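You operate a simulated robot arm through the tools that you are given. There is no shell and no other tool.

The job below is to be done with a simulated robot arm. You get a single attempt, and the scene is never put back.

JOB
Unclasp the clasp tiffin and tip its chickpeas into the wide bowl.
Fine: undo both clasps; lid and empty tier end on the table; spill nothing.
Where things are to end (x, y in the base frame): clasp tiffin tier within 60 mm of [640, -520].

It is judged by the outcome, as a careful person would: the job done as asked, and still so three seconds after it is handed in. It fails if anything else is knocked over, pushed out of place, dropped, spilled or broken. Lids that push on must go on centred and level and be pressed home; caps that screw on are set level and turned clockwise until they are tight.

ROBOT AND FRAMES
A 7-joint arm with a two-finger parallel gripper, fixed in place. Base frame: the origin is on the floor under the middle of its stand, x ahead of it, y to its left, z up; the work surface is at about z = 800. Readings come in mm, rad, newtons and seconds.
It reaches about 1372 mm from its shoulder. Its first joint turns from -2.601 to 2.601 rad. Payload 3.43 kg.
Tool frame: the origin (TCP) lies between the finger pads and is the grasp point; the fingertips stand 30 mm ahead of it; z points along the fingers, y is the line along which they close. The gripper opens to 94 mm. The fingers are 28 mm wide and 10 mm thick; the gripper's body (50 by 96 mm) begins 55 mm behind the TCP.
Orientation is told as [roll, pitch, yaw] about the base's x, y, z axes, in that order, counted from this pose: with the fingers straight down and closing along the base's y, the tool's x points along the base's -x, its y along +y and its z along -z.

CONTROLS
- The arm moves only by the tool nudge_tool. Its argument "moves" is a list of rows, each an object of numbers (a shift or turn left out is 0, a gripper value left out holds the last): "x", "y", "z": the shift along the tool's x, y, z in units of 150 mm (1.0 is 150 mm); "ax", "ay", "az": the turn, a rotation vector about the tool's x, y, z in units of 120 degrees (1.0 is 120 degrees); "claw": the opening, from 0 (shut) to 1 (fully open). In form: [{"x": .., "y": .., "z": .., "ax": .., "ay": .., "az": .., "claw": ..}, ...]. A call has 1 to 20 rows; each row is the pose to reach, as a shift and turn from the pose commanded when the call began, along the tool's axes at that moment. A call with a number of a shift or a turn outside -1 to 1 is refused whole. Each row takes 0.2 s and may step no farther than 50 mm and 0.15 rad from the row before; otherwise, or with a gripper value out of range, the whole call is refused. Where a pose cannot be reached the arm comes as near as it can. A force on the tool above 40 N (or 10 N above the force at the start of the call, whichever is more), or a blocked arm, ends the call early, and 0.2 s more pass. Each finger travels about 45 mm/s and halts on what it meets, pressing with about 26 N; the grip force reading is that of the motor and also rises with nothing between the fingers. The clock runs only during rows and for 0.2 s after the last one: add rows that repeat a pose to give the fingers time. The reply holds the time, the measured pose of the TCP, the force on the tool along the base axes, the opening and the grip force, in the units named above and with some noise, with the torque about the TCP (base axes, N m) and any sound that the robot's microphone picked up.
- Cameras (640 x 400 px; columns grow to the right, rows downward): "scene" is fixed at [219.6, -650.3, 1545.3]; the picture's right is [-0.51, -0.86, 0.00], its down [-0.77, 0.46, -0.45] and it looks along [0.39, -0.23, -0.89] (base axes); focal length 243 px, centre (320, 200). "wrist" rides on the gripper at [76, 14, -103] in the tool frame; the picture's right is [-0.18, 0.98, 0.00], its down [-0.75, -0.14, -0.64] and it looks along [-0.63, -0.12, 0.77] (tool axes); focal length 243 px, centre (320, 200). There is no depth. A picture from a camera that has moved, and an enlarged one, comes with that camera's place and axes in the base frame and with its lens.
- snapshot(camera): a new picture of that camera. It takes no simulated time.
- inspect(camera, box): a new picture of the part [left, top, right, bottom] of that camera's present view, enlarged. It takes no simulated time.
- finish_job(): hands the job in; it is judged then, once.

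Places have to be worked out from the pictures, the camera data and where the tool is seen. Open the gripper and draw the arm clear of the work before you hand the job in, unless the task says otherwise.

The tools are called after "Emit:" by a JSON object that holds its "name" and its "arguments". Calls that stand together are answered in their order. nudge_tool: Moves the arm, as the interface text tells. Its arguments: {"type":"object","properties":{"moves":{"type":"array"}},"required":["moves"]} The other tools are called the same way: snapshot (camera) takes a picture; inspect (camera, box) takes an enlarged picture of a part of a camera's view; finish_job () hands the job in.

At the start:

```text
t: 0.0
tool_pos: [577.5, -532.8, 1149.4]
ee_rot: [-0.001, 0.0, 0.001]
wrist_force: [0.0, -0.4, -0.2]
moment: [-0.03, -0.04, 0.03]
finger_gap: 93.9
grasp_force: 0.0
```

scene: 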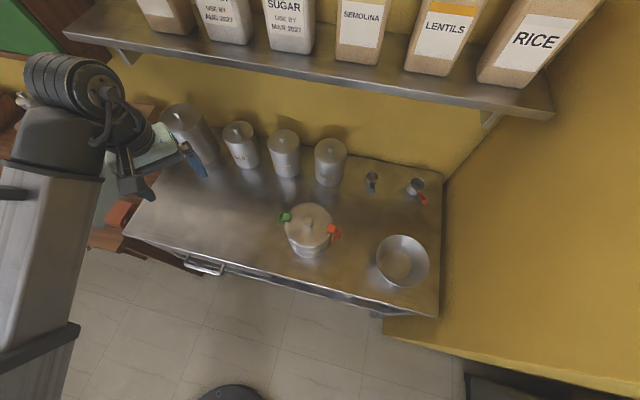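
wrist: 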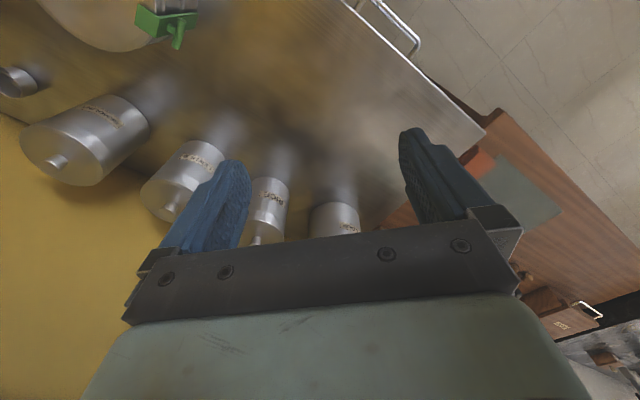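

I'll begin by looking closely at the tiffin, the bowl and the nearby items in the scene camera.

Emit:
{"name": "inspect", "arguments": {"camera": "scene", "box": [250, 180, 370, 280]}}

Emit:
{"name": "inspect", "arguments": {"camera": "scene", "box": [340, 150, 460, 300]}}

Emit:
{"name": "inspect", "arguments": {"camera": "scene", "box": [100, 90, 360, 290]}}

```text
4.00 times, centred on (310, 230) of scene
camera zoom: at [219.6, -650.3, 1545.3], right [-0.51, -0.86, 0.0], down [-0.77, 0.46, -0.45], along [0.39, -0.23, -0.89], focal length 972 px, centre (360, 80)
```

zoom: 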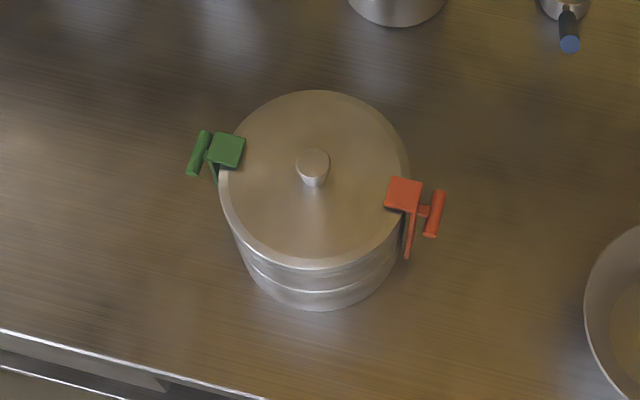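

```text
2.67 times, centred on (400, 225) of scene
camera zoom: at [219.6, -650.3, 1545.3], right [-0.51, -0.86, 0.0], down [-0.77, 0.46, -0.45], along [0.39, -0.23, -0.89], focal length 648 px, centre (107, 133)
```

zoom: 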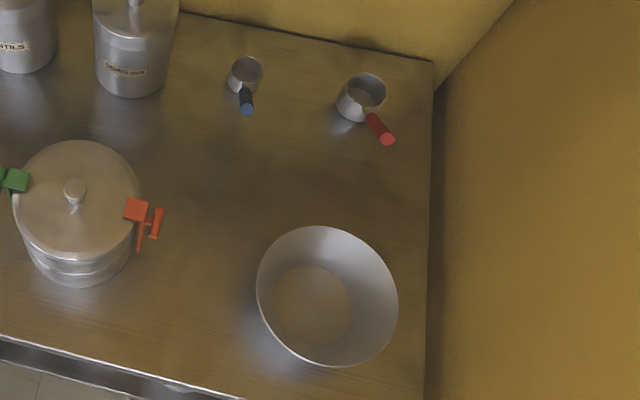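

```text
2.00 times, centred on (230, 190) of scene
camera zoom: at [219.6, -650.3, 1545.3], right [-0.51, -0.86, 0.0], down [-0.77, 0.46, -0.45], along [0.39, -0.23, -0.89], focal length 486 px, centre (500, 220)
```

zoom: 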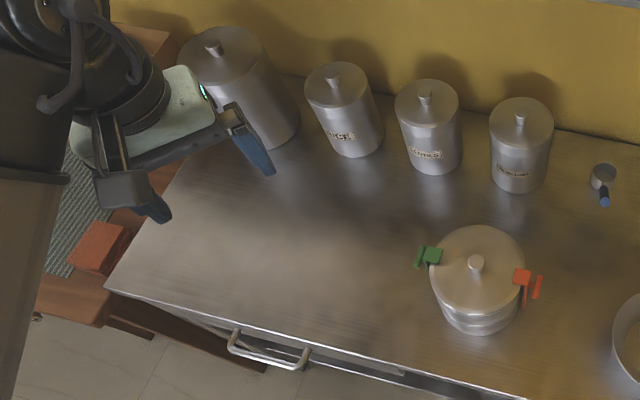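

The tiffin appears to stand near (445, -745), about 120 mm high, with a green clasp and a red one. The bowl is near (235, -927), and the table is turned about 45° to the base. I'll move in high and yaw the tool towards the tiffin so the wrist camera can see the clasps.

Emit:
{"name": "nudge_tool", "arguments": {"moves": [{"x": 0.125, "y": -0.056, "z": 0.025, "az": 0.061}, {"x": 0.25, "y": -0.112, "z": 0.05, "az": 0.122}, {"x": 0.375, "y": -0.169, "z": 0.075, "az": 0.183}, {"x": 0.5, "y": -0.225, "z": 0.1, "az": 0.245}, {"x": 0.625, "y": -0.281, "z": 0.125, "az": 0.306}, {"x": 0.75, "y": -0.337, "z": 0.15, "az": 0.367}, {"x": 0.875, "y": -0.394, "z": 0.175, "az": 0.428}, {"x": 1.0, "y": -0.45, "z": 0.2, "az": 0.49}, {"x": 1.0, "y": -0.45, "z": 0.2, "az": 0.49}]}}

Emit:
{"name": "snapshot", "arguments": {"camera": "wrist"}}

Emit:
{"name": "snapshot", "arguments": {"camera": "scene"}}

```text
t: 0.7
tool_pos: [535.1, -553.6, 1138.5]
ee_rot: [-0.005, -0.007, -0.289]
wrist_force: [0.6, -0.7, -1.5]
moment: [-0.04, -0.03, -0.01]
finger_gap: 94.1
grasp_force: 0.1
stopped in row 3: the force on the tool passed its limit at 52 N (the readings are from after the stop); the commanded pose is now the measured one
```

```text
taken
camera wrist: at [466.0, -517.1, 1241.1], right [0.46, 0.89, 0.0], down [0.68, -0.35, 0.65], along [0.58, -0.3, -0.76], focal length 243 px, centre (320, 200)
```

wrist: 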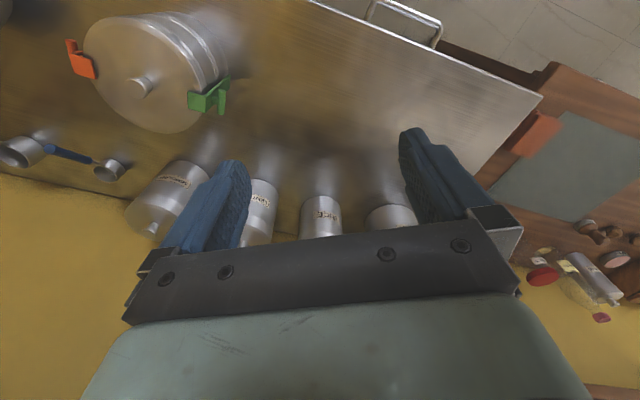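

```text
taken
```

scene: 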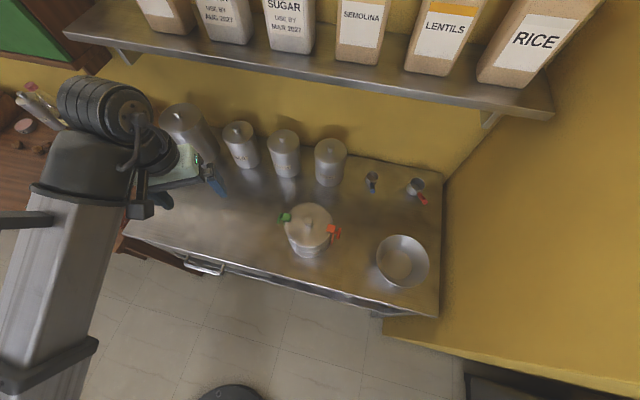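

Force went back to about zero and nothing is touching the tool, so the stop came from inertia: I moved too fast. I'll continue to the viewing pose with a smoother ramp.

Emit:
{"name": "nudge_tool", "arguments": {"moves": [{"x": 0.007, "y": -0.005, "z": 0.002, "az": 0.003}, {"x": 0.028, "y": -0.018, "z": 0.008, "az": 0.011}, {"x": 0.06, "y": -0.039, "z": 0.017, "az": 0.024}, {"x": 0.103, "y": -0.067, "z": 0.029, "az": 0.04}, {"x": 0.155, "y": -0.101, "z": 0.043, "az": 0.061}, {"x": 0.213, "y": -0.139, "z": 0.06, "az": 0.084}, {"x": 0.277, "y": -0.181, "z": 0.078, "az": 0.109}, {"x": 0.345, "y": -0.225, "z": 0.097, "az": 0.135}, {"x": 0.416, "y": -0.271, "z": 0.117, "az": 0.163}, {"x": 0.487, "y": -0.318, "z": 0.136, "az": 0.191}, {"x": 0.558, "y": -0.364, "z": 0.156, "az": 0.219}, {"x": 0.626, "y": -0.408, "z": 0.175, "az": 0.245}, {"x": 0.69, "y": -0.45, "z": 0.193, "az": 0.27}, {"x": 0.748, "y": -0.488, "z": 0.21, "az": 0.293}, {"x": 0.8, "y": -0.522, "z": 0.224, "az": 0.314}, {"x": 0.843, "y": -0.55, "z": 0.236, "az": 0.33}, {"x": 0.875, "y": -0.571, "z": 0.245, "az": 0.343}, {"x": 0.896, "y": -0.584, "z": 0.251, "az": 0.351}, {"x": 0.903, "y": -0.589, "z": 0.253, "az": 0.354}, {"x": 0.903, "y": -0.589, "z": 0.253, "az": 0.354}]}}

Emit:
{"name": "snapshot", "arguments": {"camera": "wrist"}}

```text
t: 1.8
tool_pos: [515.7, -560.6, 1135.4]
ee_rot: [-0.005, -0.011, -0.384]
wrist_force: [4.5, 0.2, -6.9]
moment: [-0.42, 0.2, -0.34]
finger_gap: 93.9
grasp_force: 0.1
stopped in row 5: the force on the tool passed its limit at 42 N (the readings are from after the stop); the commanded pose is now the measured one
```

```text
taken
camera wrist: at [449.7, -517.4, 1236.7], right [0.54, 0.84, 0.0], down [0.64, -0.41, 0.65], along [0.55, -0.35, -0.76], focal length 243 px, centre (320, 200)
```

wrist: 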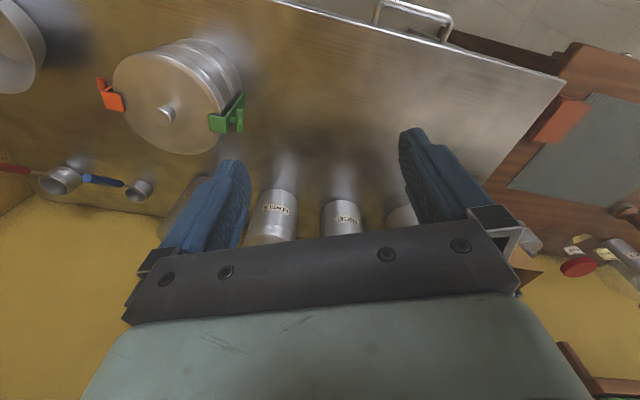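

Stopped again, although the move was slow. I'll check the scene picture for contact before moving anything more.

Emit:
{"name": "snapshot", "arguments": {"camera": "scene"}}

Emit:
{"name": "inspect", "arguments": {"camera": "scene", "box": [0, 60, 260, 260]}}

Emit:
{"name": "inspect", "arguments": {"camera": "wrist", "box": [80, 20, 280, 160]}}

```text
taken
```

scene: 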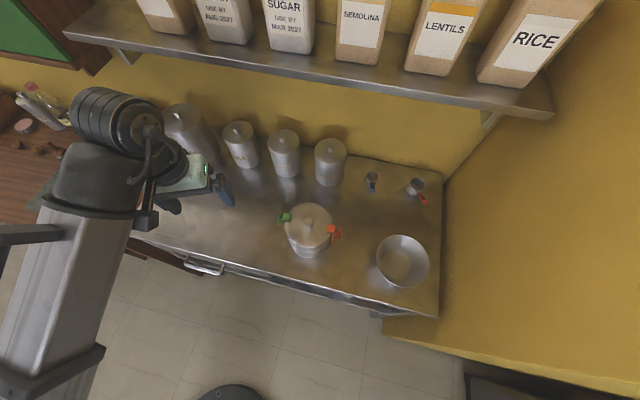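

```text
2.00 times, centred on (130, 160) of scene
camera zoom: at [219.6, -650.3, 1545.3], right [-0.51, -0.86, 0.0], down [-0.77, 0.46, -0.45], along [0.39, -0.23, -0.89], focal length 486 px, centre (700, 280)
```

zoom: 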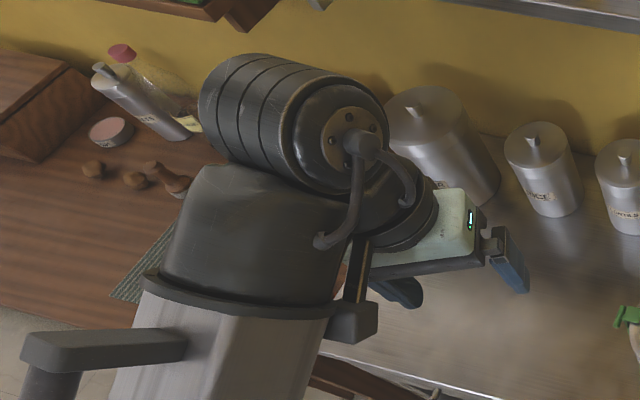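

```text
2.86 times, centred on (180, 90) of wrist
camera zoom: at [449.7, -517.4, 1236.7], right [0.54, 0.84, 0.0], down [0.64, -0.41, 0.65], along [0.55, -0.35, -0.76], focal length 693 px, centre (720, 514)
```

zoom: 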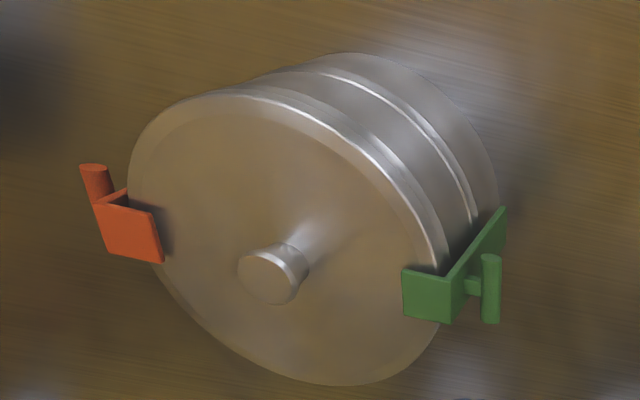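

The green and red clasps are inverted-L arms: a plate over the lid rim, an arm down the side and an upright handle bar standing off on a stub. The arm isn't touching anything, so I'll test translation alone at a modest pace.

Emit:
{"name": "nudge_tool", "arguments": {"moves": [{"x": 0.01, "y": -0.007}, {"x": 0.03, "y": -0.02}, {"x": 0.06, "y": -0.04}, {"x": 0.1, "y": -0.067}, {"x": 0.15, "y": -0.1}, {"x": 0.2, "y": -0.133}, {"x": 0.25, "y": -0.166}, {"x": 0.3, "y": -0.2}, {"x": 0.35, "y": -0.233}, {"x": 0.4, "y": -0.266}, {"x": 0.44, "y": -0.293}, {"x": 0.47, "y": -0.313}, {"x": 0.49, "y": -0.327}, {"x": 0.5, "y": -0.333}]}}

```text
t: 3.1
tool_pos: [485.2, -567.0, 1135.0]
ee_rot: [-0.007, -0.013, -0.384]
wrist_force: [2.5, -6.0, -9.1]
moment: [0.21, -0.27, 0.23]
finger_gap: 94.0
grasp_force: 0.1
stopped in row 6: the force on the tool passed its limit at 42 N (the readings are from after the stop); the commanded pose is now the measured one
```

It stopped again at about 9 mm per row. I'll try a much gentler constant speed with a slight lift, to tell vibration from contact.

Emit:
{"name": "nudge_tool", "arguments": {"moves": [{"x": 0.005, "z": -0.005}, {"x": 0.015, "z": -0.015}, {"x": 0.03, "z": -0.03}, {"x": 0.05, "z": -0.05}, {"x": 0.07, "z": -0.07}, {"x": 0.09, "z": -0.09}, {"x": 0.11, "z": -0.11}, {"x": 0.13, "z": -0.13}, {"x": 0.15, "z": -0.15}, {"x": 0.165, "z": -0.165}, {"x": 0.175, "z": -0.175}, {"x": 0.18, "z": -0.18}]}}

Emit:
{"name": "snapshot", "arguments": {"camera": "scene"}}

```text
t: 3.9
tool_pos: [482.9, -566.2, 1138.8]
ee_rot: [-0.008, -0.019, -0.385]
wrist_force: [4.8, -5.6, -13.4]
moment: [0.12, -0.16, 0.15]
finger_gap: 94.3
grasp_force: 0.2
stopped in row 3: the force on the tool passed its limit at 44 N (the readings are from after the stop); the commanded pose is now the measured one
```

```text
taken
```

scene: 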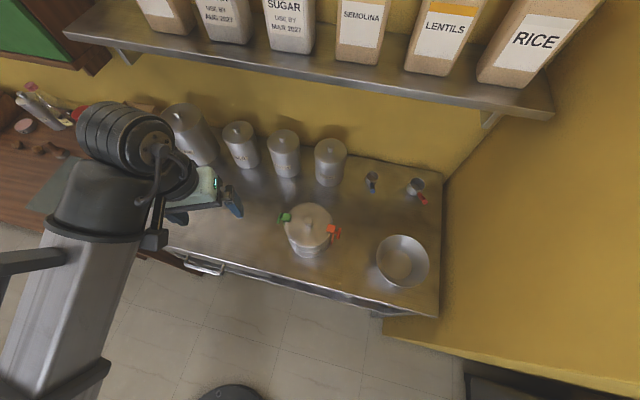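

Residual force grows after each stop but the moment stays tiny. I'll hold still for two seconds to see whether the reading settles.

Emit:
{"name": "nudge_tool", "arguments": {"moves": [{"x": 0}, {"x": 0}, {"x": 0}, {"x": 0}, {"x": 0}, {"x": 0}, {"x": 0}, {"x": 0}, {"x": 0}, {"x": 0}]}}

```text
t: 6.1
tool_pos: [483.3, -566.3, 1137.6]
ee_rot: [-0.007, -0.017, -0.384]
wrist_force: [8.2, -10.9, -28.1]
moment: [-0.12, -0.85, 0.3]
finger_gap: 94.1
grasp_force: 0.1
```

The steady push of about 31 N (down and outward), with this moment, fits the wrist-camera bracket touching the robot's own forearm, since I folded the arm towards the base. I'll back outward and slightly down to release it.

Emit:
{"name": "nudge_tool", "arguments": {"moves": [{"x": -0.02, "z": 0.01}, {"x": -0.05, "z": 0.03}, {"x": -0.09, "z": 0.05}, {"x": -0.14, "z": 0.07}, {"x": -0.18, "z": 0.09}, {"x": -0.2, "z": 0.1}, {"x": -0.2, "z": 0.1}]}}

Emit:
{"name": "inspect", "arguments": {"camera": "scene", "box": [40, 80, 260, 260]}}

```text
t: 7.7
tool_pos: [510.2, -578.9, 1123.5]
ee_rot: [-0.008, -0.018, -0.385]
wrist_force: [0.4, 0.6, -0.2]
moment: [0.0, 0.02, 0.0]
finger_gap: 93.9
grasp_force: 0.1
```

```text
2.22 times, centred on (150, 170) of scene
camera zoom: at [219.6, -650.3, 1545.3], right [-0.51, -0.86, 0.0], down [-0.77, 0.46, -0.45], along [0.39, -0.23, -0.89], focal length 540 px, centre (698, 267)
```

zoom: 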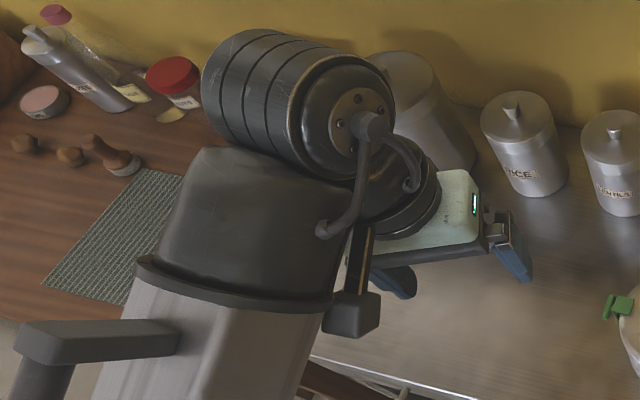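

Force is back to zero, which confirms the bracket was touching the forearm. A yaw of +45° keeps the camera to the side and makes the fingers close across both clasps, so I'll turn that way while moving over towards the tiffin, staying high.

Emit:
{"name": "nudge_tool", "arguments": {"moves": [{"x": 0.002, "y": -0.007, "az": -0.004}, {"x": 0.007, "y": -0.027, "az": -0.017}, {"x": 0.015, "y": -0.059, "az": -0.037}, {"x": 0.025, "y": -0.101, "az": -0.064}, {"x": 0.037, "y": -0.152, "az": -0.096}, {"x": 0.051, "y": -0.209, "az": -0.132}, {"x": 0.067, "y": -0.272, "az": -0.172}, {"x": 0.083, "y": -0.339, "az": -0.214}, {"x": 0.1, "y": -0.408, "az": -0.257}, {"x": 0.117, "y": -0.478, "az": -0.302}, {"x": 0.134, "y": -0.547, "az": -0.345}, {"x": 0.15, "y": -0.614, "az": -0.387}, {"x": 0.166, "y": -0.677, "az": -0.427}, {"x": 0.18, "y": -0.734, "az": -0.463}, {"x": 0.192, "y": -0.785, "az": -0.495}, {"x": 0.202, "y": -0.827, "az": -0.522}, {"x": 0.21, "y": -0.859, "az": -0.542}, {"x": 0.215, "y": -0.879, "az": -0.555}, {"x": 0.217, "y": -0.886, "az": -0.559}, {"x": 0.217, "y": -0.886, "az": -0.559}]}}

Emit:
{"name": "snapshot", "arguments": {"camera": "wrist"}}

Emit:
{"name": "snapshot", "arguments": {"camera": "scene"}}

```text
t: 11.9
tool_pos: [430.5, -687.5, 1124.8]
ee_rot: [-0.017, -0.002, 0.786]
wrist_force: [0.8, -0.6, 0.7]
moment: [0.02, 0.01, -0.02]
finger_gap: 94.2
grasp_force: 0.0
```

```text
taken
camera wrist: at [365.1, -730.0, 1226.7], right [-0.56, 0.83, -0.02], down [0.62, 0.44, 0.64], along [0.54, 0.35, -0.76], focal length 243 px, centre (320, 200)
```

wrist: 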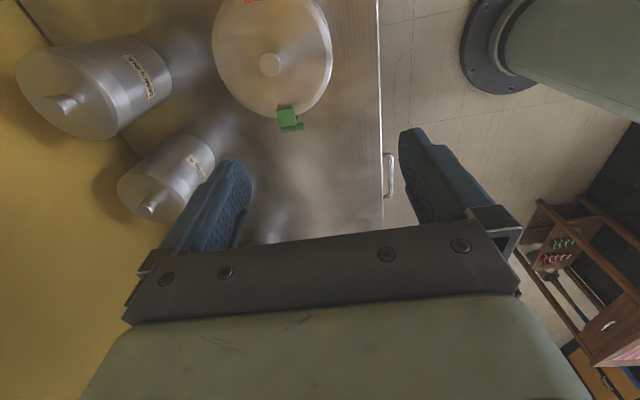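

```text
taken
```

scene: 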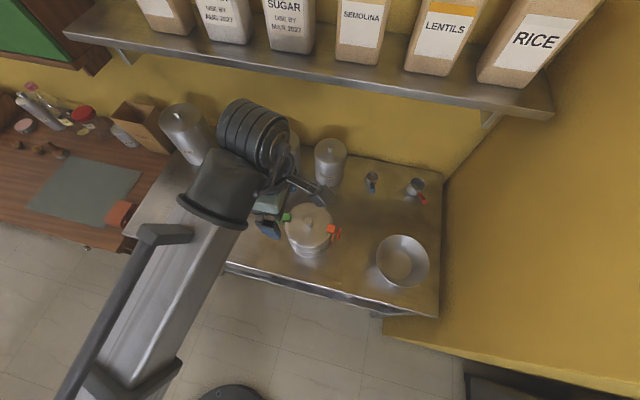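

Yaw is now 45° with nothing touching. I'll slide towards the bowl side (tool +x), lower a little and take out the small tilt, so the camera can look at the red clasp and the lid.

Emit:
{"name": "nudge_tool", "arguments": {"moves": [{"x": 0.008, "y": -0.001, "z": 0.003, "ax": 0.0}, {"x": 0.031, "y": -0.006, "z": 0.011, "ax": -0.0}, {"x": 0.067, "y": -0.012, "z": 0.023, "ax": -0.001}, {"x": 0.114, "y": -0.021, "z": 0.04, "ax": -0.001}, {"x": 0.171, "y": -0.031, "z": 0.06, "ax": -0.001}, {"x": 0.236, "y": -0.042, "z": 0.083, "ax": -0.002}, {"x": 0.307, "y": -0.055, "z": 0.107, "ax": -0.002}, {"x": 0.383, "y": -0.069, "z": 0.134, "ax": -0.003}, {"x": 0.461, "y": -0.083, "z": 0.161, "ax": -0.004}, {"x": 0.539, "y": -0.097, "z": 0.189, "ax": -0.004}, {"x": 0.617, "y": -0.111, "z": 0.216, "ax": -0.005}, {"x": 0.693, "y": -0.125, "z": 0.243, "ax": -0.006}, {"x": 0.764, "y": -0.137, "z": 0.267, "ax": -0.006}, {"x": 0.829, "y": -0.149, "z": 0.29, "ax": -0.007}, {"x": 0.886, "y": -0.159, "z": 0.31, "ax": -0.007}, {"x": 0.933, "y": -0.168, "z": 0.327, "ax": -0.008}, {"x": 0.969, "y": -0.174, "z": 0.339, "ax": -0.008}, {"x": 0.992, "y": -0.179, "z": 0.347, "ax": -0.008}, {"x": 1.0, "y": -0.18, "z": 0.35, "ax": -0.008, "ay": 0.001}, {"x": 1.0, "y": -0.18, "z": 0.35, "ax": -0.008, "ay": 0.001}]}}

Emit:
{"name": "snapshot", "arguments": {"camera": "wrist"}}

```text
t: 16.1
tool_pos: [344.2, -814.3, 1072.4]
ee_rot: [0.0, 0.003, 0.785]
wrist_force: [-0.5, -0.4, 0.2]
moment: [0.01, 0.0, -0.01]
finger_gap: 93.9
grasp_force: 0.1
```

```text
taken
camera wrist: at [280.0, -857.6, 1174.8], right [-0.56, 0.83, 0.0], down [0.63, 0.43, 0.64], along [0.53, 0.36, -0.77], focal length 243 px, centre (320, 200)
```

wrist: 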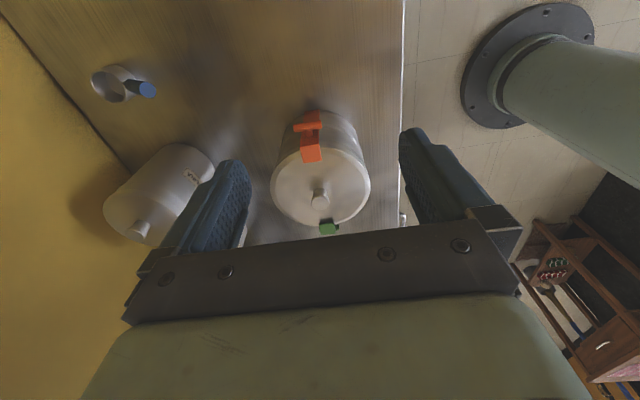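

Emit:
{"name": "inspect", "arguments": {"camera": "wrist", "box": [250, 90, 390, 250]}}

Emit:
{"name": "inspect", "arguments": {"camera": "wrist", "box": [285, 100, 345, 170]}}

```text
2.50 times, centred on (320, 170) of wrist
camera zoom: at [280.0, -857.6, 1174.8], right [-0.56, 0.83, 0.0], down [0.63, 0.43, 0.64], along [0.53, 0.36, -0.77], focal length 606 px, centre (320, 275)
```

zoom: 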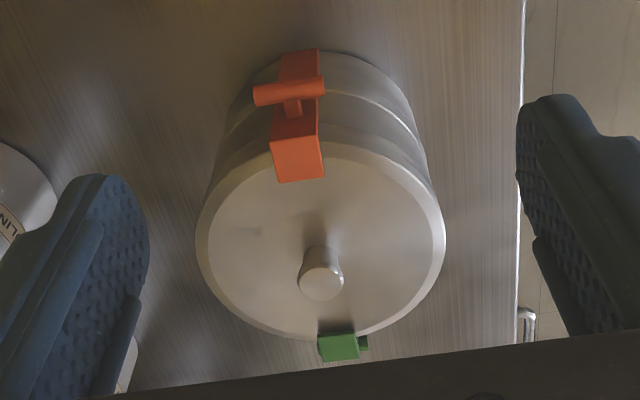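

```text
5.71 times, centred on (315, 135) of wrist
camera zoom: at [280.0, -857.6, 1174.8], right [-0.56, 0.83, 0.0], down [0.63, 0.43, 0.64], along [0.53, 0.36, -0.77], focal length 1386 px, centre (349, 571)
```

zoom: 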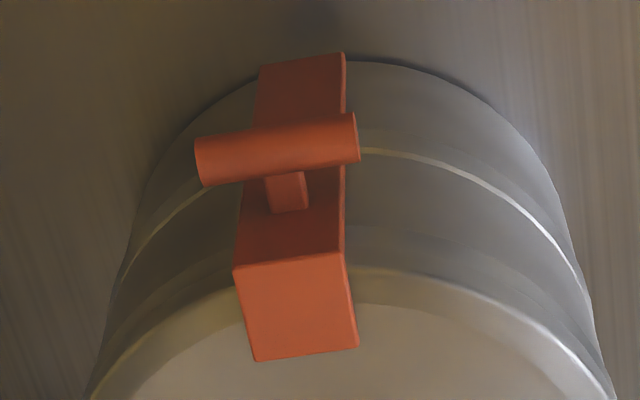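

The close view shows each clasp has a T-handle: an 8–9 mm bar running tangentially, about 35 mm long, standing off the clasp arm on a stub. The arm runs nearly to the base, so it should hinge outward from the bottom. I place the red bar near (382, -806, 906), and I'll come down above it with open fingers to check.

Emit:
{"name": "nudge_tool", "arguments": {"moves": [{"x": -0.005, "y": -0.003, "z": 0.014}, {"x": -0.019, "y": -0.012, "z": 0.051}, {"x": -0.04, "y": -0.025, "z": 0.106}, {"x": -0.065, "y": -0.042, "z": 0.174}, {"x": -0.094, "y": -0.06, "z": 0.251}, {"x": -0.123, "y": -0.079, "z": 0.329}, {"x": -0.152, "y": -0.097, "z": 0.406}, {"x": -0.177, "y": -0.114, "z": 0.474}, {"x": -0.198, "y": -0.127, "z": 0.529}, {"x": -0.212, "y": -0.136, "z": 0.566}, {"x": -0.217, "y": -0.139, "z": 0.58}, {"x": -0.217, "y": -0.139, "z": 0.58}]}}

Emit:
{"name": "snapshot", "arguments": {"camera": "wrist"}}

Emit:
{"name": "inspect", "arguments": {"camera": "scene", "box": [260, 160, 400, 280]}}

```text
t: 18.7
tool_pos: [381.4, -807.5, 985.7]
ee_rot: [-0.003, 0.002, 0.785]
wrist_force: [-0.4, -0.6, 0.2]
moment: [0.01, -0.03, -0.01]
finger_gap: 93.8
grasp_force: 0.1
```

```text
taken
camera wrist: at [317.9, -849.4, 1087.2], right [-0.56, 0.83, 0.0], down [0.63, 0.43, 0.64], along [0.53, 0.36, -0.77], focal length 243 px, centre (320, 200)
```

wrist: 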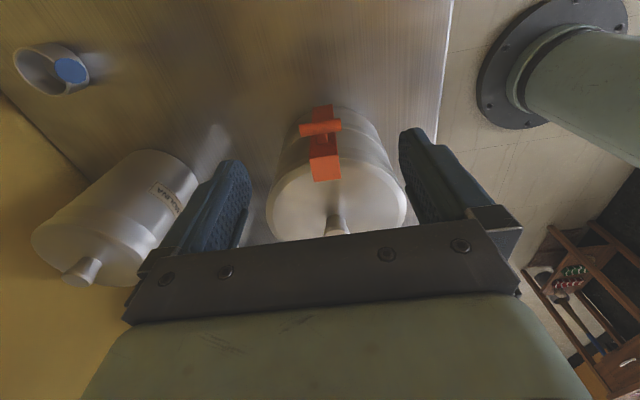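

```text
3.33 times, centred on (330, 220) of scene
camera zoom: at [219.6, -650.3, 1545.3], right [-0.51, -0.86, 0.0], down [-0.77, 0.46, -0.45], along [0.39, -0.23, -0.89], focal length 810 px, centre (287, 133)
```

zoom: 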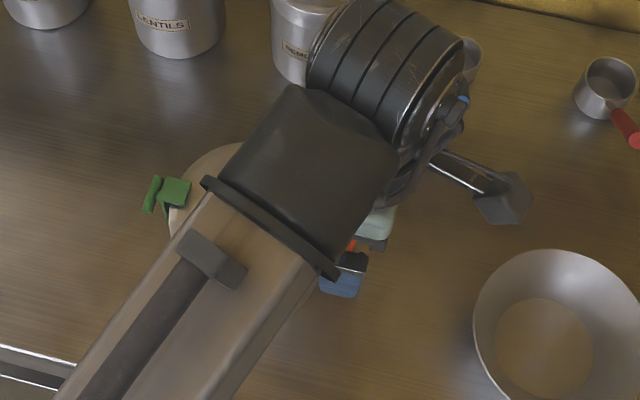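

Emit:
{"name": "inspect", "arguments": {"camera": "wrist", "box": [260, 90, 400, 190]}}

```text
4.00 times, centred on (330, 140) of wrist
camera zoom: at [317.9, -849.4, 1087.2], right [-0.56, 0.83, 0.0], down [0.63, 0.43, 0.64], along [0.53, 0.36, -0.77], focal length 970 px, centre (280, 440)
```

zoom: 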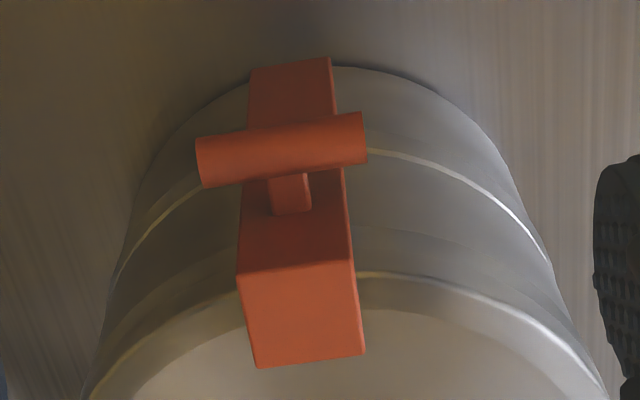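

The bar works out at about (381.6, -805.7, 907), lined up with the finger closing axis and nearly under the TCP. I'll lower so the bar sits about 18 mm above the fingertips, with the fingers still open around its ends.

Emit:
{"name": "nudge_tool", "arguments": {"moves": [{"z": 0.011, "y": 0.001}, {"z": 0.039, "y": 0.002}, {"z": 0.082, "y": 0.003}, {"z": 0.136, "y": 0.004}, {"z": 0.195, "y": 0.005}, {"z": 0.256, "y": 0.006}, {"z": 0.315, "y": 0.007}, {"z": 0.369, "y": 0.007}, {"z": 0.412, "y": 0.007}, {"z": 0.44, "y": 0.007}, {"z": 0.451, "y": 0.007}, {"z": 0.451, "y": 0.007}]}}

Emit:
{"name": "snapshot", "arguments": {"camera": "wrist"}}

```text
t: 21.3
tool_pos: [381.1, -806.1, 917.1]
ee_rot: [-0.001, 0.001, 0.785]
wrist_force: [-0.4, 0.9, -0.4]
moment: [0.04, -0.04, 0.02]
finger_gap: 94.2
grasp_force: 0.1
```

```text
taken
camera wrist: at [316.9, -848.8, 1020.2], right [-0.56, 0.83, 0.0], down [0.63, 0.43, 0.64], along [0.53, 0.36, -0.77], focal length 243 px, centre (320, 200)
```

wrist: 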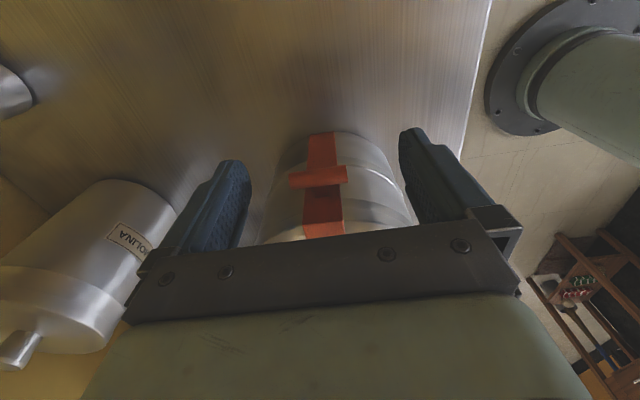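

The bar sits centred between the fingers at about z 907. Closing on its ends now.

Emit:
{"name": "nudge_tool", "arguments": {"moves": [{"claw": 0.6}, {"claw": 0.45}, {"claw": 0.35}, {"claw": 0.2}, {"claw": 0.1}, {"claw": 0.0}, {"claw": 0.0}, {"claw": 0.0}, {"claw": 0.0}]}}

Emit:
{"name": "snapshot", "arguments": {"camera": "wrist"}}

```text
t: 23.3
tool_pos: [380.4, -806.2, 918.1]
ee_rot: [-0.002, 0.001, 0.786]
wrist_force: [1.3, -2.3, 1.9]
moment: [-0.03, 0.0, -0.06]
finger_gap: 40.4
grasp_force: 25.7
```

```text
taken
camera wrist: at [316.9, -848.8, 1020.2], right [-0.56, 0.83, 0.0], down [0.63, 0.43, 0.64], along [0.53, 0.36, -0.77], focal length 243 px, centre (320, 200)
```

wrist: 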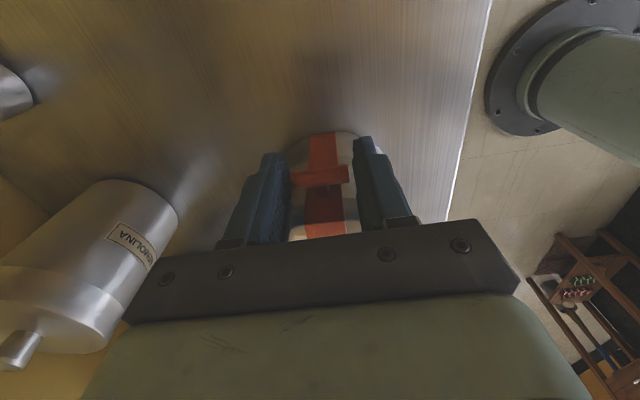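

The grip took hold at a 40 mm gap with 25.7 N, so the bar is held by its ends. I'll swing it outward (tool +x) along the first 15° of an arc about a hinge near the base, watching the force.

Emit:
{"name": "nudge_tool", "arguments": {"moves": [{"x": 0.01, "z": 0.002}, {"x": 0.027, "z": 0.007}, {"x": 0.055, "z": 0.015}, {"x": 0.081, "z": 0.024}, {"x": 0.108, "z": 0.034}, {"x": 0.134, "z": 0.045}, {"x": 0.15, "z": 0.053}, {"x": 0.159, "z": 0.058}, {"x": 0.159, "z": 0.058}]}}

Emit:
{"name": "snapshot", "arguments": {"camera": "wrist"}}

```text
t: 25.3
tool_pos: [363.7, -823.7, 908.9]
ee_rot: [-0.003, 0.002, 0.784]
wrist_force: [3.4, 3.7, 11.3]
moment: [0.52, -0.39, 0.01]
finger_gap: 40.5
grasp_force: 25.9
```

```text
taken
camera wrist: at [299.9, -866.0, 1011.3], right [-0.56, 0.83, 0.0], down [0.63, 0.44, 0.64], along [0.53, 0.36, -0.77], focal length 243 px, centre (320, 200)
```

wrist: 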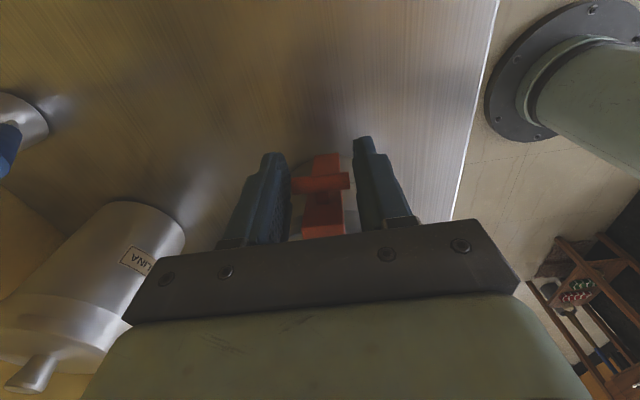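

Emit:
{"name": "inspect", "arguments": {"camera": "wrist", "box": [240, 120, 400, 240]}}

Emit:
{"name": "inspect", "arguments": {"camera": "scene", "box": [250, 170, 400, 290]}}

```text
3.33 times, centred on (320, 180) of wrist
camera zoom: at [299.9, -866.0, 1011.3], right [-0.56, 0.83, 0.0], down [0.63, 0.44, 0.64], along [0.53, 0.36, -0.77], focal length 809 px, centre (320, 267)
```

zoom: 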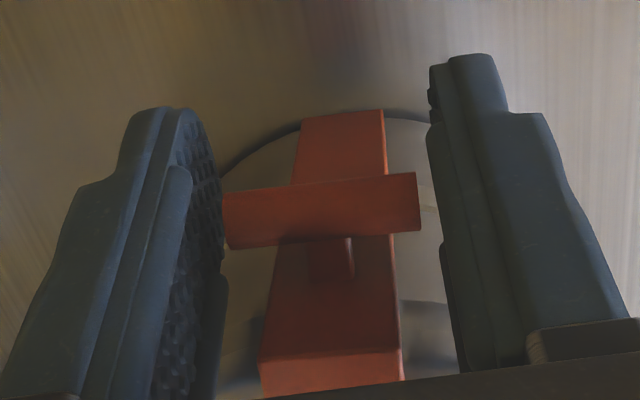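

```text
3.33 times, centred on (325, 230) of scene
camera zoom: at [219.6, -650.3, 1545.3], right [-0.51, -0.86, 0.0], down [-0.77, 0.46, -0.45], along [0.39, -0.23, -0.89], focal length 810 px, centre (303, 100)
```

zoom: 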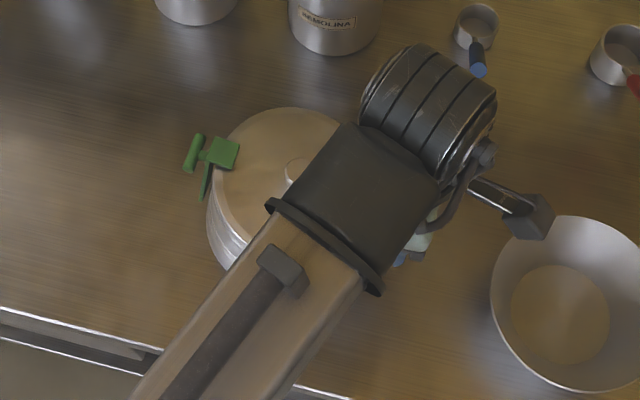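

The scene view shows the whole tiffin leaning towards the red side: the green plate moved and the tool is being pushed up and inward. So it tipped instead of the clasp opening, and I'll reverse slowly to set it back down.

Emit:
{"name": "nudge_tool", "arguments": {"moves": [{"x": -0.007, "z": -0.003}, {"x": -0.02, "z": -0.01}, {"x": -0.04, "z": -0.018}, {"x": -0.06, "z": -0.026}, {"x": -0.08, "z": -0.034}, {"x": -0.1, "z": -0.041}, {"x": -0.12, "z": -0.048}, {"x": -0.138, "z": -0.053}, {"x": -0.15, "z": -0.056}, {"x": -0.158, "z": -0.058}, {"x": -0.158, "z": -0.058}]}}

Emit:
{"name": "inspect", "arguments": {"camera": "wrist", "box": [240, 120, 400, 240]}}

Emit:
{"name": "inspect", "arguments": {"camera": "scene", "box": [250, 170, 400, 290]}}

```text
t: 27.7
tool_pos: [380.2, -806.1, 916.9]
ee_rot: [-0.003, 0.001, 0.785]
wrist_force: [-0.4, -0.8, -3.6]
moment: [-0.19, 0.11, -0.07]
finger_gap: 40.9
grasp_force: 25.7
```

```text
3.33 times, centred on (320, 180) of wrist
camera zoom: at [316.5, -848.3, 1019.5], right [-0.56, 0.83, 0.0], down [0.63, 0.43, 0.64], along [0.53, 0.36, -0.77], focal length 809 px, centre (320, 267)
```

zoom: 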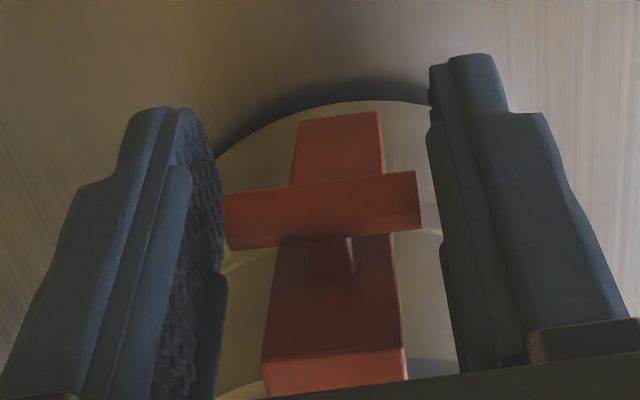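

```text
3.33 times, centred on (325, 230) of scene
camera zoom: at [219.6, -650.3, 1545.3], right [-0.51, -0.86, 0.0], down [-0.77, 0.46, -0.45], along [0.39, -0.23, -0.89], focal length 810 px, centre (303, 100)
```

zoom: 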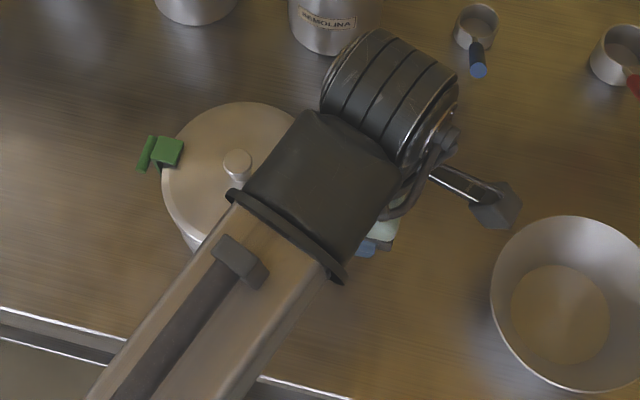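

Comparing views, the tiffin body has shifted about 20 mm towards +x+y while the bar stayed in my grip, so the clasp has now swung about 12° open relative to the tiffin. I'll carry on along the arc outward and down, then check the body again.

Emit:
{"name": "nudge_tool", "arguments": {"moves": [{"x": 0.01, "z": 0.005}, {"x": 0.029, "z": 0.014}, {"x": 0.058, "z": 0.03}, {"x": 0.086, "z": 0.047}, {"x": 0.113, "z": 0.065}, {"x": 0.138, "z": 0.085}, {"x": 0.163, "z": 0.106}, {"x": 0.187, "z": 0.128}, {"x": 0.209, "z": 0.152}, {"x": 0.223, "z": 0.168}, {"x": 0.223, "z": 0.168}]}}

Emit:
{"name": "inspect", "arguments": {"camera": "wrist", "box": [240, 120, 400, 240]}}

Emit:
{"name": "inspect", "arguments": {"camera": "scene", "box": [250, 170, 400, 290]}}

```text
t: 30.1
tool_pos: [356.3, -829.8, 891.9]
ee_rot: [-0.002, 0.003, 0.787]
wrist_force: [-3.8, 2.4, 13.2]
moment: [0.41, -0.43, 0.09]
finger_gap: 40.5
grasp_force: 26.2
```

```text
3.33 times, centred on (320, 180) of wrist
camera zoom: at [293.3, -872.3, 994.3], right [-0.56, 0.83, 0.0], down [0.63, 0.43, 0.64], along [0.53, 0.36, -0.77], focal length 809 px, centre (320, 267)
```

zoom: 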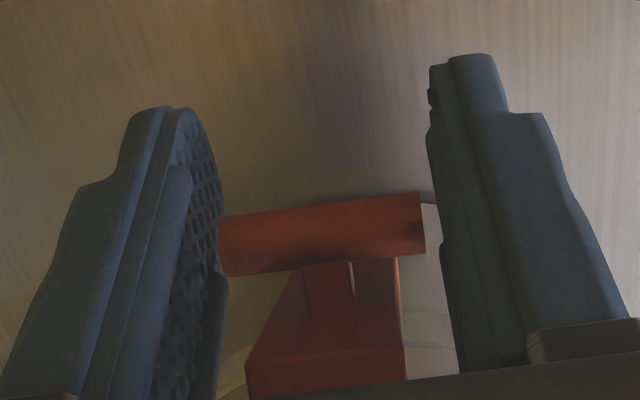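

```text
3.33 times, centred on (325, 230) of scene
camera zoom: at [219.6, -650.3, 1545.3], right [-0.51, -0.86, 0.0], down [-0.77, 0.46, -0.45], along [0.39, -0.23, -0.89], focal length 810 px, centre (303, 100)
```

zoom: 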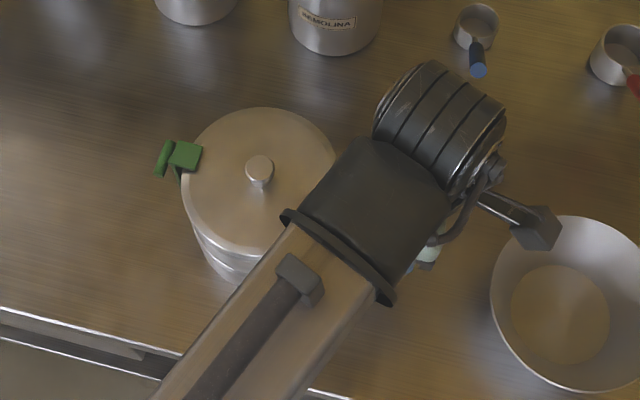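

The body is back near its original spot and the bar is now about 55 mm out from the hinge, so the clasp is roughly 22° open but stiff. I'll hold a moment to see whether the force relaxes, as it would with a damped hinge.

Emit:
{"name": "nudge_tool", "arguments": {"moves": [{"x": 0}, {"x": 0}, {"x": 0}, {"x": 0}, {"x": 0}]}}

Emit:
{"name": "inspect", "arguments": {"camera": "scene", "box": [250, 170, 400, 290]}}

```text
t: 31.3
tool_pos: [357.2, -830.0, 890.2]
ee_rot: [0.0, 0.002, 0.785]
wrist_force: [-3.7, 0.4, 7.3]
moment: [0.21, -0.12, 0.11]
finger_gap: 40.5
grasp_force: 26.3
```

```text
3.33 times, centred on (325, 230) of scene
camera zoom: at [219.6, -650.3, 1545.3], right [-0.51, -0.86, 0.0], down [-0.77, 0.46, -0.45], along [0.39, -0.23, -0.89], focal length 810 px, centre (303, 100)
```

zoom: 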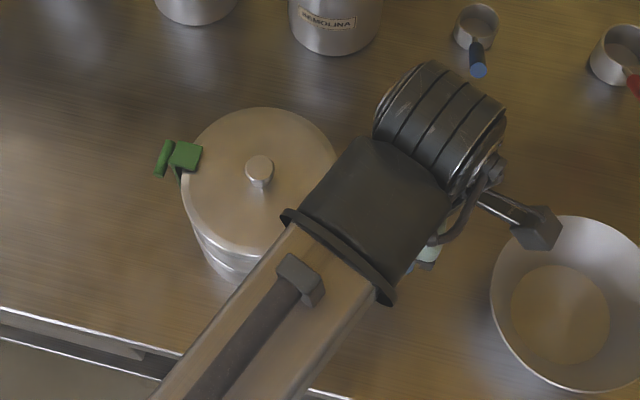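

The force relaxed from 13 N to 7 N, so the hinge is damped and slower motion should pass less load to the body. I'll continue the arc at about 1.5° per row.

Emit:
{"name": "nudge_tool", "arguments": {"moves": [{"x": 0.013, "z": 0.01}, {"x": 0.026, "z": 0.02}, {"x": 0.04, "z": 0.031}, {"x": 0.053, "z": 0.041}, {"x": 0.065, "z": 0.053}, {"x": 0.081, "z": 0.068}, {"x": 0.093, "z": 0.08}, {"x": 0.103, "z": 0.092}, {"x": 0.118, "z": 0.109}, {"x": 0.129, "z": 0.121}, {"x": 0.139, "z": 0.134}, {"x": 0.151, "z": 0.152}, {"x": 0.161, "z": 0.165}, {"x": 0.169, "z": 0.179}, {"x": 0.181, "z": 0.198}, {"x": 0.189, "z": 0.213}, {"x": 0.197, "z": 0.227}, {"x": 0.206, "z": 0.247}, {"x": 0.206, "z": 0.247}, {"x": 0.206, "z": 0.247}]}}

Emit:
{"name": "inspect", "arguments": {"camera": "wrist", "box": [240, 120, 400, 240]}}

Emit:
{"name": "inspect", "arguments": {"camera": "scene", "box": [250, 170, 400, 290]}}

```text
t: 35.5
tool_pos: [334.5, -851.4, 856.6]
ee_rot: [-0.002, 0.002, 0.785]
wrist_force: [3.4, 0.8, 5.7]
moment: [0.36, -0.44, -0.05]
finger_gap: 40.5
grasp_force: 26.2
```

```text
3.33 times, centred on (320, 180) of wrist
camera zoom: at [270.9, -894.9, 958.1], right [-0.56, 0.83, 0.0], down [0.63, 0.43, 0.64], along [0.53, 0.36, -0.77], focal length 809 px, centre (320, 267)
```

zoom: 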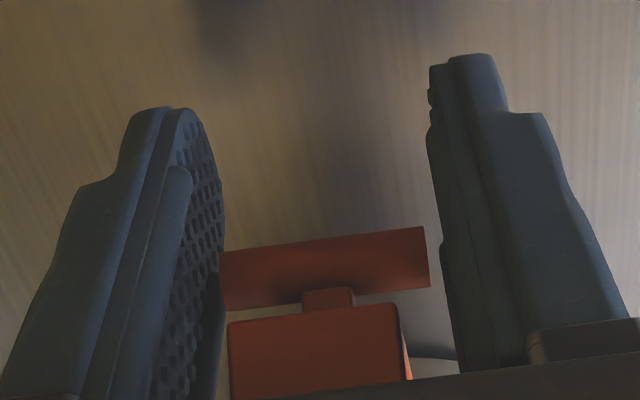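

```text
3.33 times, centred on (325, 230) of scene
camera zoom: at [219.6, -650.3, 1545.3], right [-0.51, -0.86, 0.0], down [-0.77, 0.46, -0.45], along [0.39, -0.23, -0.89], focal length 810 px, centre (303, 100)
```

zoom: 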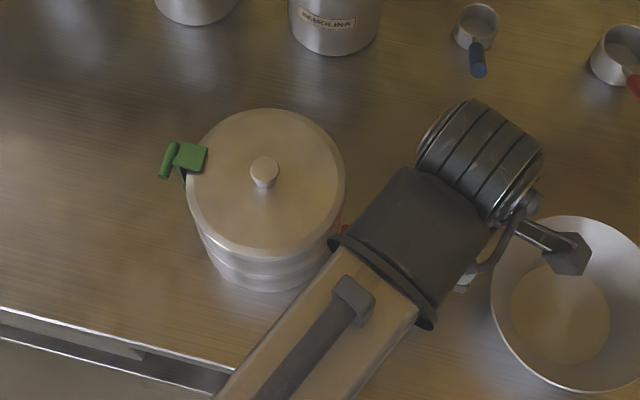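

Now the red clasp is about 47° open and the tiffin stands at its original place. I'll take it about 10° further, within fingertip clearance of the table, and then let go.

Emit:
{"name": "nudge_tool", "arguments": {"moves": [{"x": 0.006, "z": 0.012}, {"x": 0.013, "z": 0.025}, {"x": 0.02, "z": 0.038}, {"x": 0.027, "z": 0.052}, {"x": 0.033, "z": 0.066}, {"x": 0.039, "z": 0.08}, {"x": 0.044, "z": 0.092}, {"x": 0.047, "z": 0.1}, {"x": 0.047, "z": 0.1}, {"x": 0.047, "z": 0.1}]}}

Emit:
{"name": "inspect", "arguments": {"camera": "wrist", "box": [240, 120, 400, 240]}}

```text
t: 37.7
tool_pos: [330.3, -857.3, 840.3]
ee_rot: [-0.002, 0.001, 0.786]
wrist_force: [3.1, 2.6, 5.2]
moment: [0.36, -0.38, 0.02]
finger_gap: 40.6
grasp_force: 26.3
```

```text
3.33 times, centred on (320, 180) of wrist
camera zoom: at [266.0, -899.7, 943.2], right [-0.56, 0.83, 0.0], down [0.63, 0.43, 0.64], along [0.53, 0.36, -0.77], focal length 809 px, centre (320, 267)
```

zoom: 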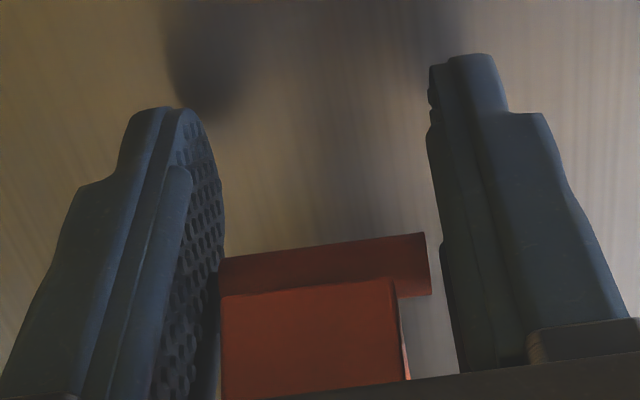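

The clasp is about 57° open and moving with the grip. Releasing the bar now, then I'll check that it stays open.

Emit:
{"name": "nudge_tool", "arguments": {"moves": [{"claw": 0.5}, {"claw": 0.65}, {"claw": 0.8}, {"claw": 0.95}, {"claw": 1.0}, {"claw": 1.0}, {"claw": 1.0}]}}

Emit:
{"name": "snapshot", "arguments": {"camera": "wrist"}}

```text
t: 39.3
tool_pos: [330.6, -857.5, 840.7]
ee_rot: [-0.002, 0.002, 0.785]
wrist_force: [-1.0, 0.3, -0.5]
moment: [-0.02, 0.03, 0.02]
finger_gap: 93.9
grasp_force: 0.0
```

```text
taken
camera wrist: at [266.1, -899.9, 943.1], right [-0.56, 0.83, 0.0], down [0.63, 0.43, 0.64], along [0.53, 0.36, -0.77], focal length 243 px, centre (320, 200)
```

wrist: 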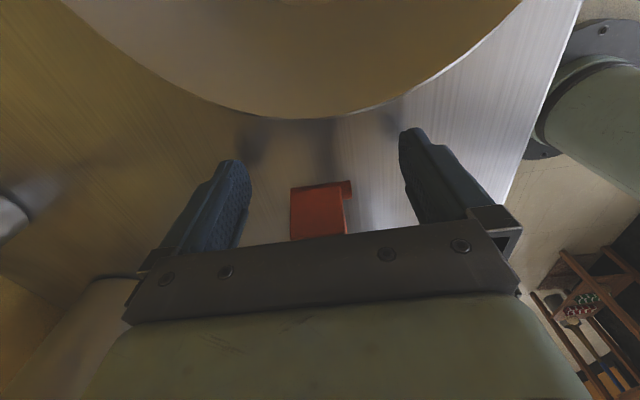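

The red clasp stays down and open, so I'll raise the tool straight up, clear of it.

Emit:
{"name": "nudge_tool", "arguments": {"moves": [{"z": -0.017}, {"z": -0.064}, {"z": -0.135}, {"z": -0.226}, {"z": -0.33}, {"z": -0.442}, {"z": -0.558}, {"z": -0.67}, {"z": -0.774}, {"z": -0.865}, {"z": -0.936}, {"z": -0.983}, {"z": -1.0}, {"z": -1.0}]}}

Emit:
{"name": "snapshot", "arguments": {"camera": "wrist"}}

Emit:
{"name": "inspect", "arguments": {"camera": "scene", "box": [250, 170, 400, 290]}}

```text
t: 42.3
tool_pos: [329.1, -854.7, 988.3]
ee_rot: [-0.002, 0.003, 0.785]
wrist_force: [0.5, 0.2, -0.3]
moment: [0.0, 0.0, 0.0]
finger_gap: 93.9
grasp_force: 0.0
```

```text
taken
camera wrist: at [266.1, -898.8, 1092.6], right [-0.56, 0.83, 0.0], down [0.63, 0.43, 0.64], along [0.53, 0.36, -0.77], focal length 243 px, centre (320, 200)
```

wrist: 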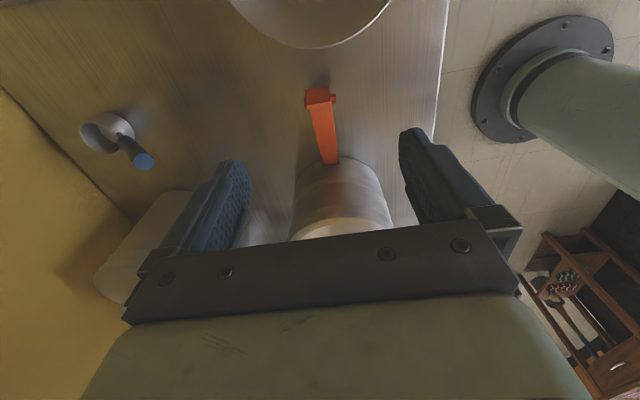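

```text
3.33 times, centred on (325, 230) of scene
camera zoom: at [219.6, -650.3, 1545.3], right [-0.51, -0.86, 0.0], down [-0.77, 0.46, -0.45], along [0.39, -0.23, -0.89], focal length 810 px, centre (303, 100)
```

zoom: 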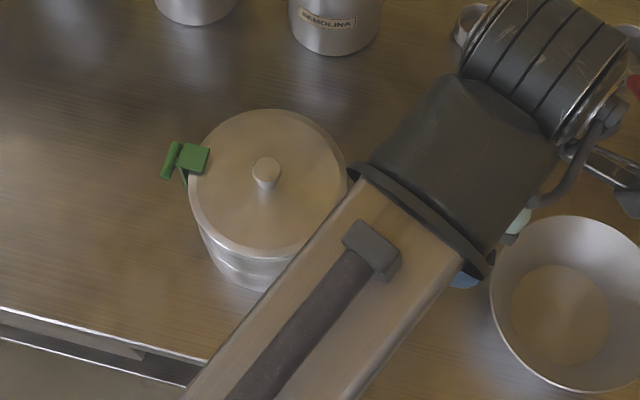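

The red clasp lies fully open and the tiffin hasn't shifted; the green bar computes to about (506, -689, 907). I'll raise a bit and cross over the lid, keeping the fingertips well above the knob.

Emit:
{"name": "nudge_tool", "arguments": {"moves": [{"x": -0.007, "z": -0.01}, {"x": -0.028, "z": -0.035}, {"x": -0.06, "z": -0.07, "y": -0.002}, {"x": -0.103, "z": -0.11, "y": -0.004}, {"x": -0.154, "z": -0.15, "y": -0.006}, {"x": -0.213, "z": -0.185, "y": -0.008}, {"x": -0.276, "z": -0.21, "y": -0.01}, {"x": -0.344, "z": -0.23, "y": -0.012}, {"x": -0.415, "z": -0.245, "y": -0.014}, {"x": -0.485, "z": -0.25, "y": -0.016}, {"x": -0.556, "z": -0.25, "y": -0.018}, {"x": -0.624, "z": -0.25, "y": -0.02}, {"x": -0.687, "z": -0.25, "y": -0.022}, {"x": -0.746, "z": -0.25, "y": -0.024}, {"x": -0.797, "z": -0.25, "y": -0.026}, {"x": -0.84, "z": -0.25, "y": -0.028}, {"x": -0.872, "z": -0.25, "y": -0.03}, {"x": -0.893, "z": -0.25, "y": -0.03}, {"x": -0.9, "z": -0.25, "y": -0.03}, {"x": -0.9, "z": -0.25, "y": -0.03}]}}

Emit:
{"name": "nudge_tool", "arguments": {"moves": [{"x": -0.006}, {"x": -0.022}, {"x": -0.048}, {"x": -0.082}, {"x": -0.123, "y": -0.004}, {"x": -0.169, "y": -0.006}, {"x": -0.22, "y": -0.008}, {"x": -0.274, "y": -0.01}, {"x": -0.33, "y": -0.012}, {"x": -0.387, "y": -0.014}, {"x": -0.443, "y": -0.016}, {"x": -0.497, "y": -0.018}, {"x": -0.548, "y": -0.02}, {"x": -0.594, "y": -0.022}, {"x": -0.635, "y": -0.022}, {"x": -0.669, "y": -0.022}, {"x": -0.695, "y": -0.022}, {"x": -0.711, "y": -0.022}, {"x": -0.717, "y": -0.022}, {"x": -0.717, "y": -0.022}]}}

Emit:
{"name": "snapshot", "arguments": {"camera": "wrist"}}

Emit:
{"name": "inspect", "arguments": {"camera": "scene", "box": [250, 170, 400, 290]}}

```text
t: 46.5
tool_pos: [429.0, -763.6, 1027.7]
ee_rot: [0.0, 0.003, 0.785]
wrist_force: [0.8, 0.5, -0.5]
moment: [0.01, 0.01, 0.06]
finger_gap: 93.6
grasp_force: 0.0
```

```text
t: 50.7
tool_pos: [507.4, -689.5, 1027.6]
ee_rot: [-0.001, 0.001, 0.785]
wrist_force: [0.4, -0.7, 0.1]
moment: [0.01, 0.03, -0.02]
finger_gap: 93.9
grasp_force: 0.1
```

```text
taken
camera wrist: at [443.4, -733.3, 1129.9], right [-0.56, 0.83, 0.0], down [0.63, 0.43, 0.64], along [0.53, 0.36, -0.77], focal length 243 px, centre (320, 200)
```

wrist: 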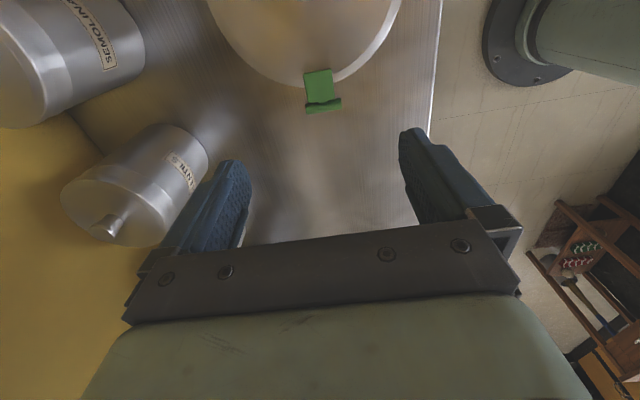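

```text
3.33 times, centred on (325, 230) of scene
camera zoom: at [219.6, -650.3, 1545.3], right [-0.51, -0.86, 0.0], down [-0.77, 0.46, -0.45], along [0.39, -0.23, -0.89], focal length 810 px, centre (303, 100)
```

zoom: 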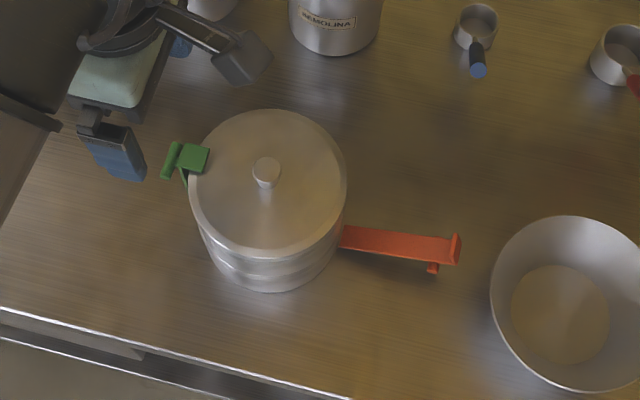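

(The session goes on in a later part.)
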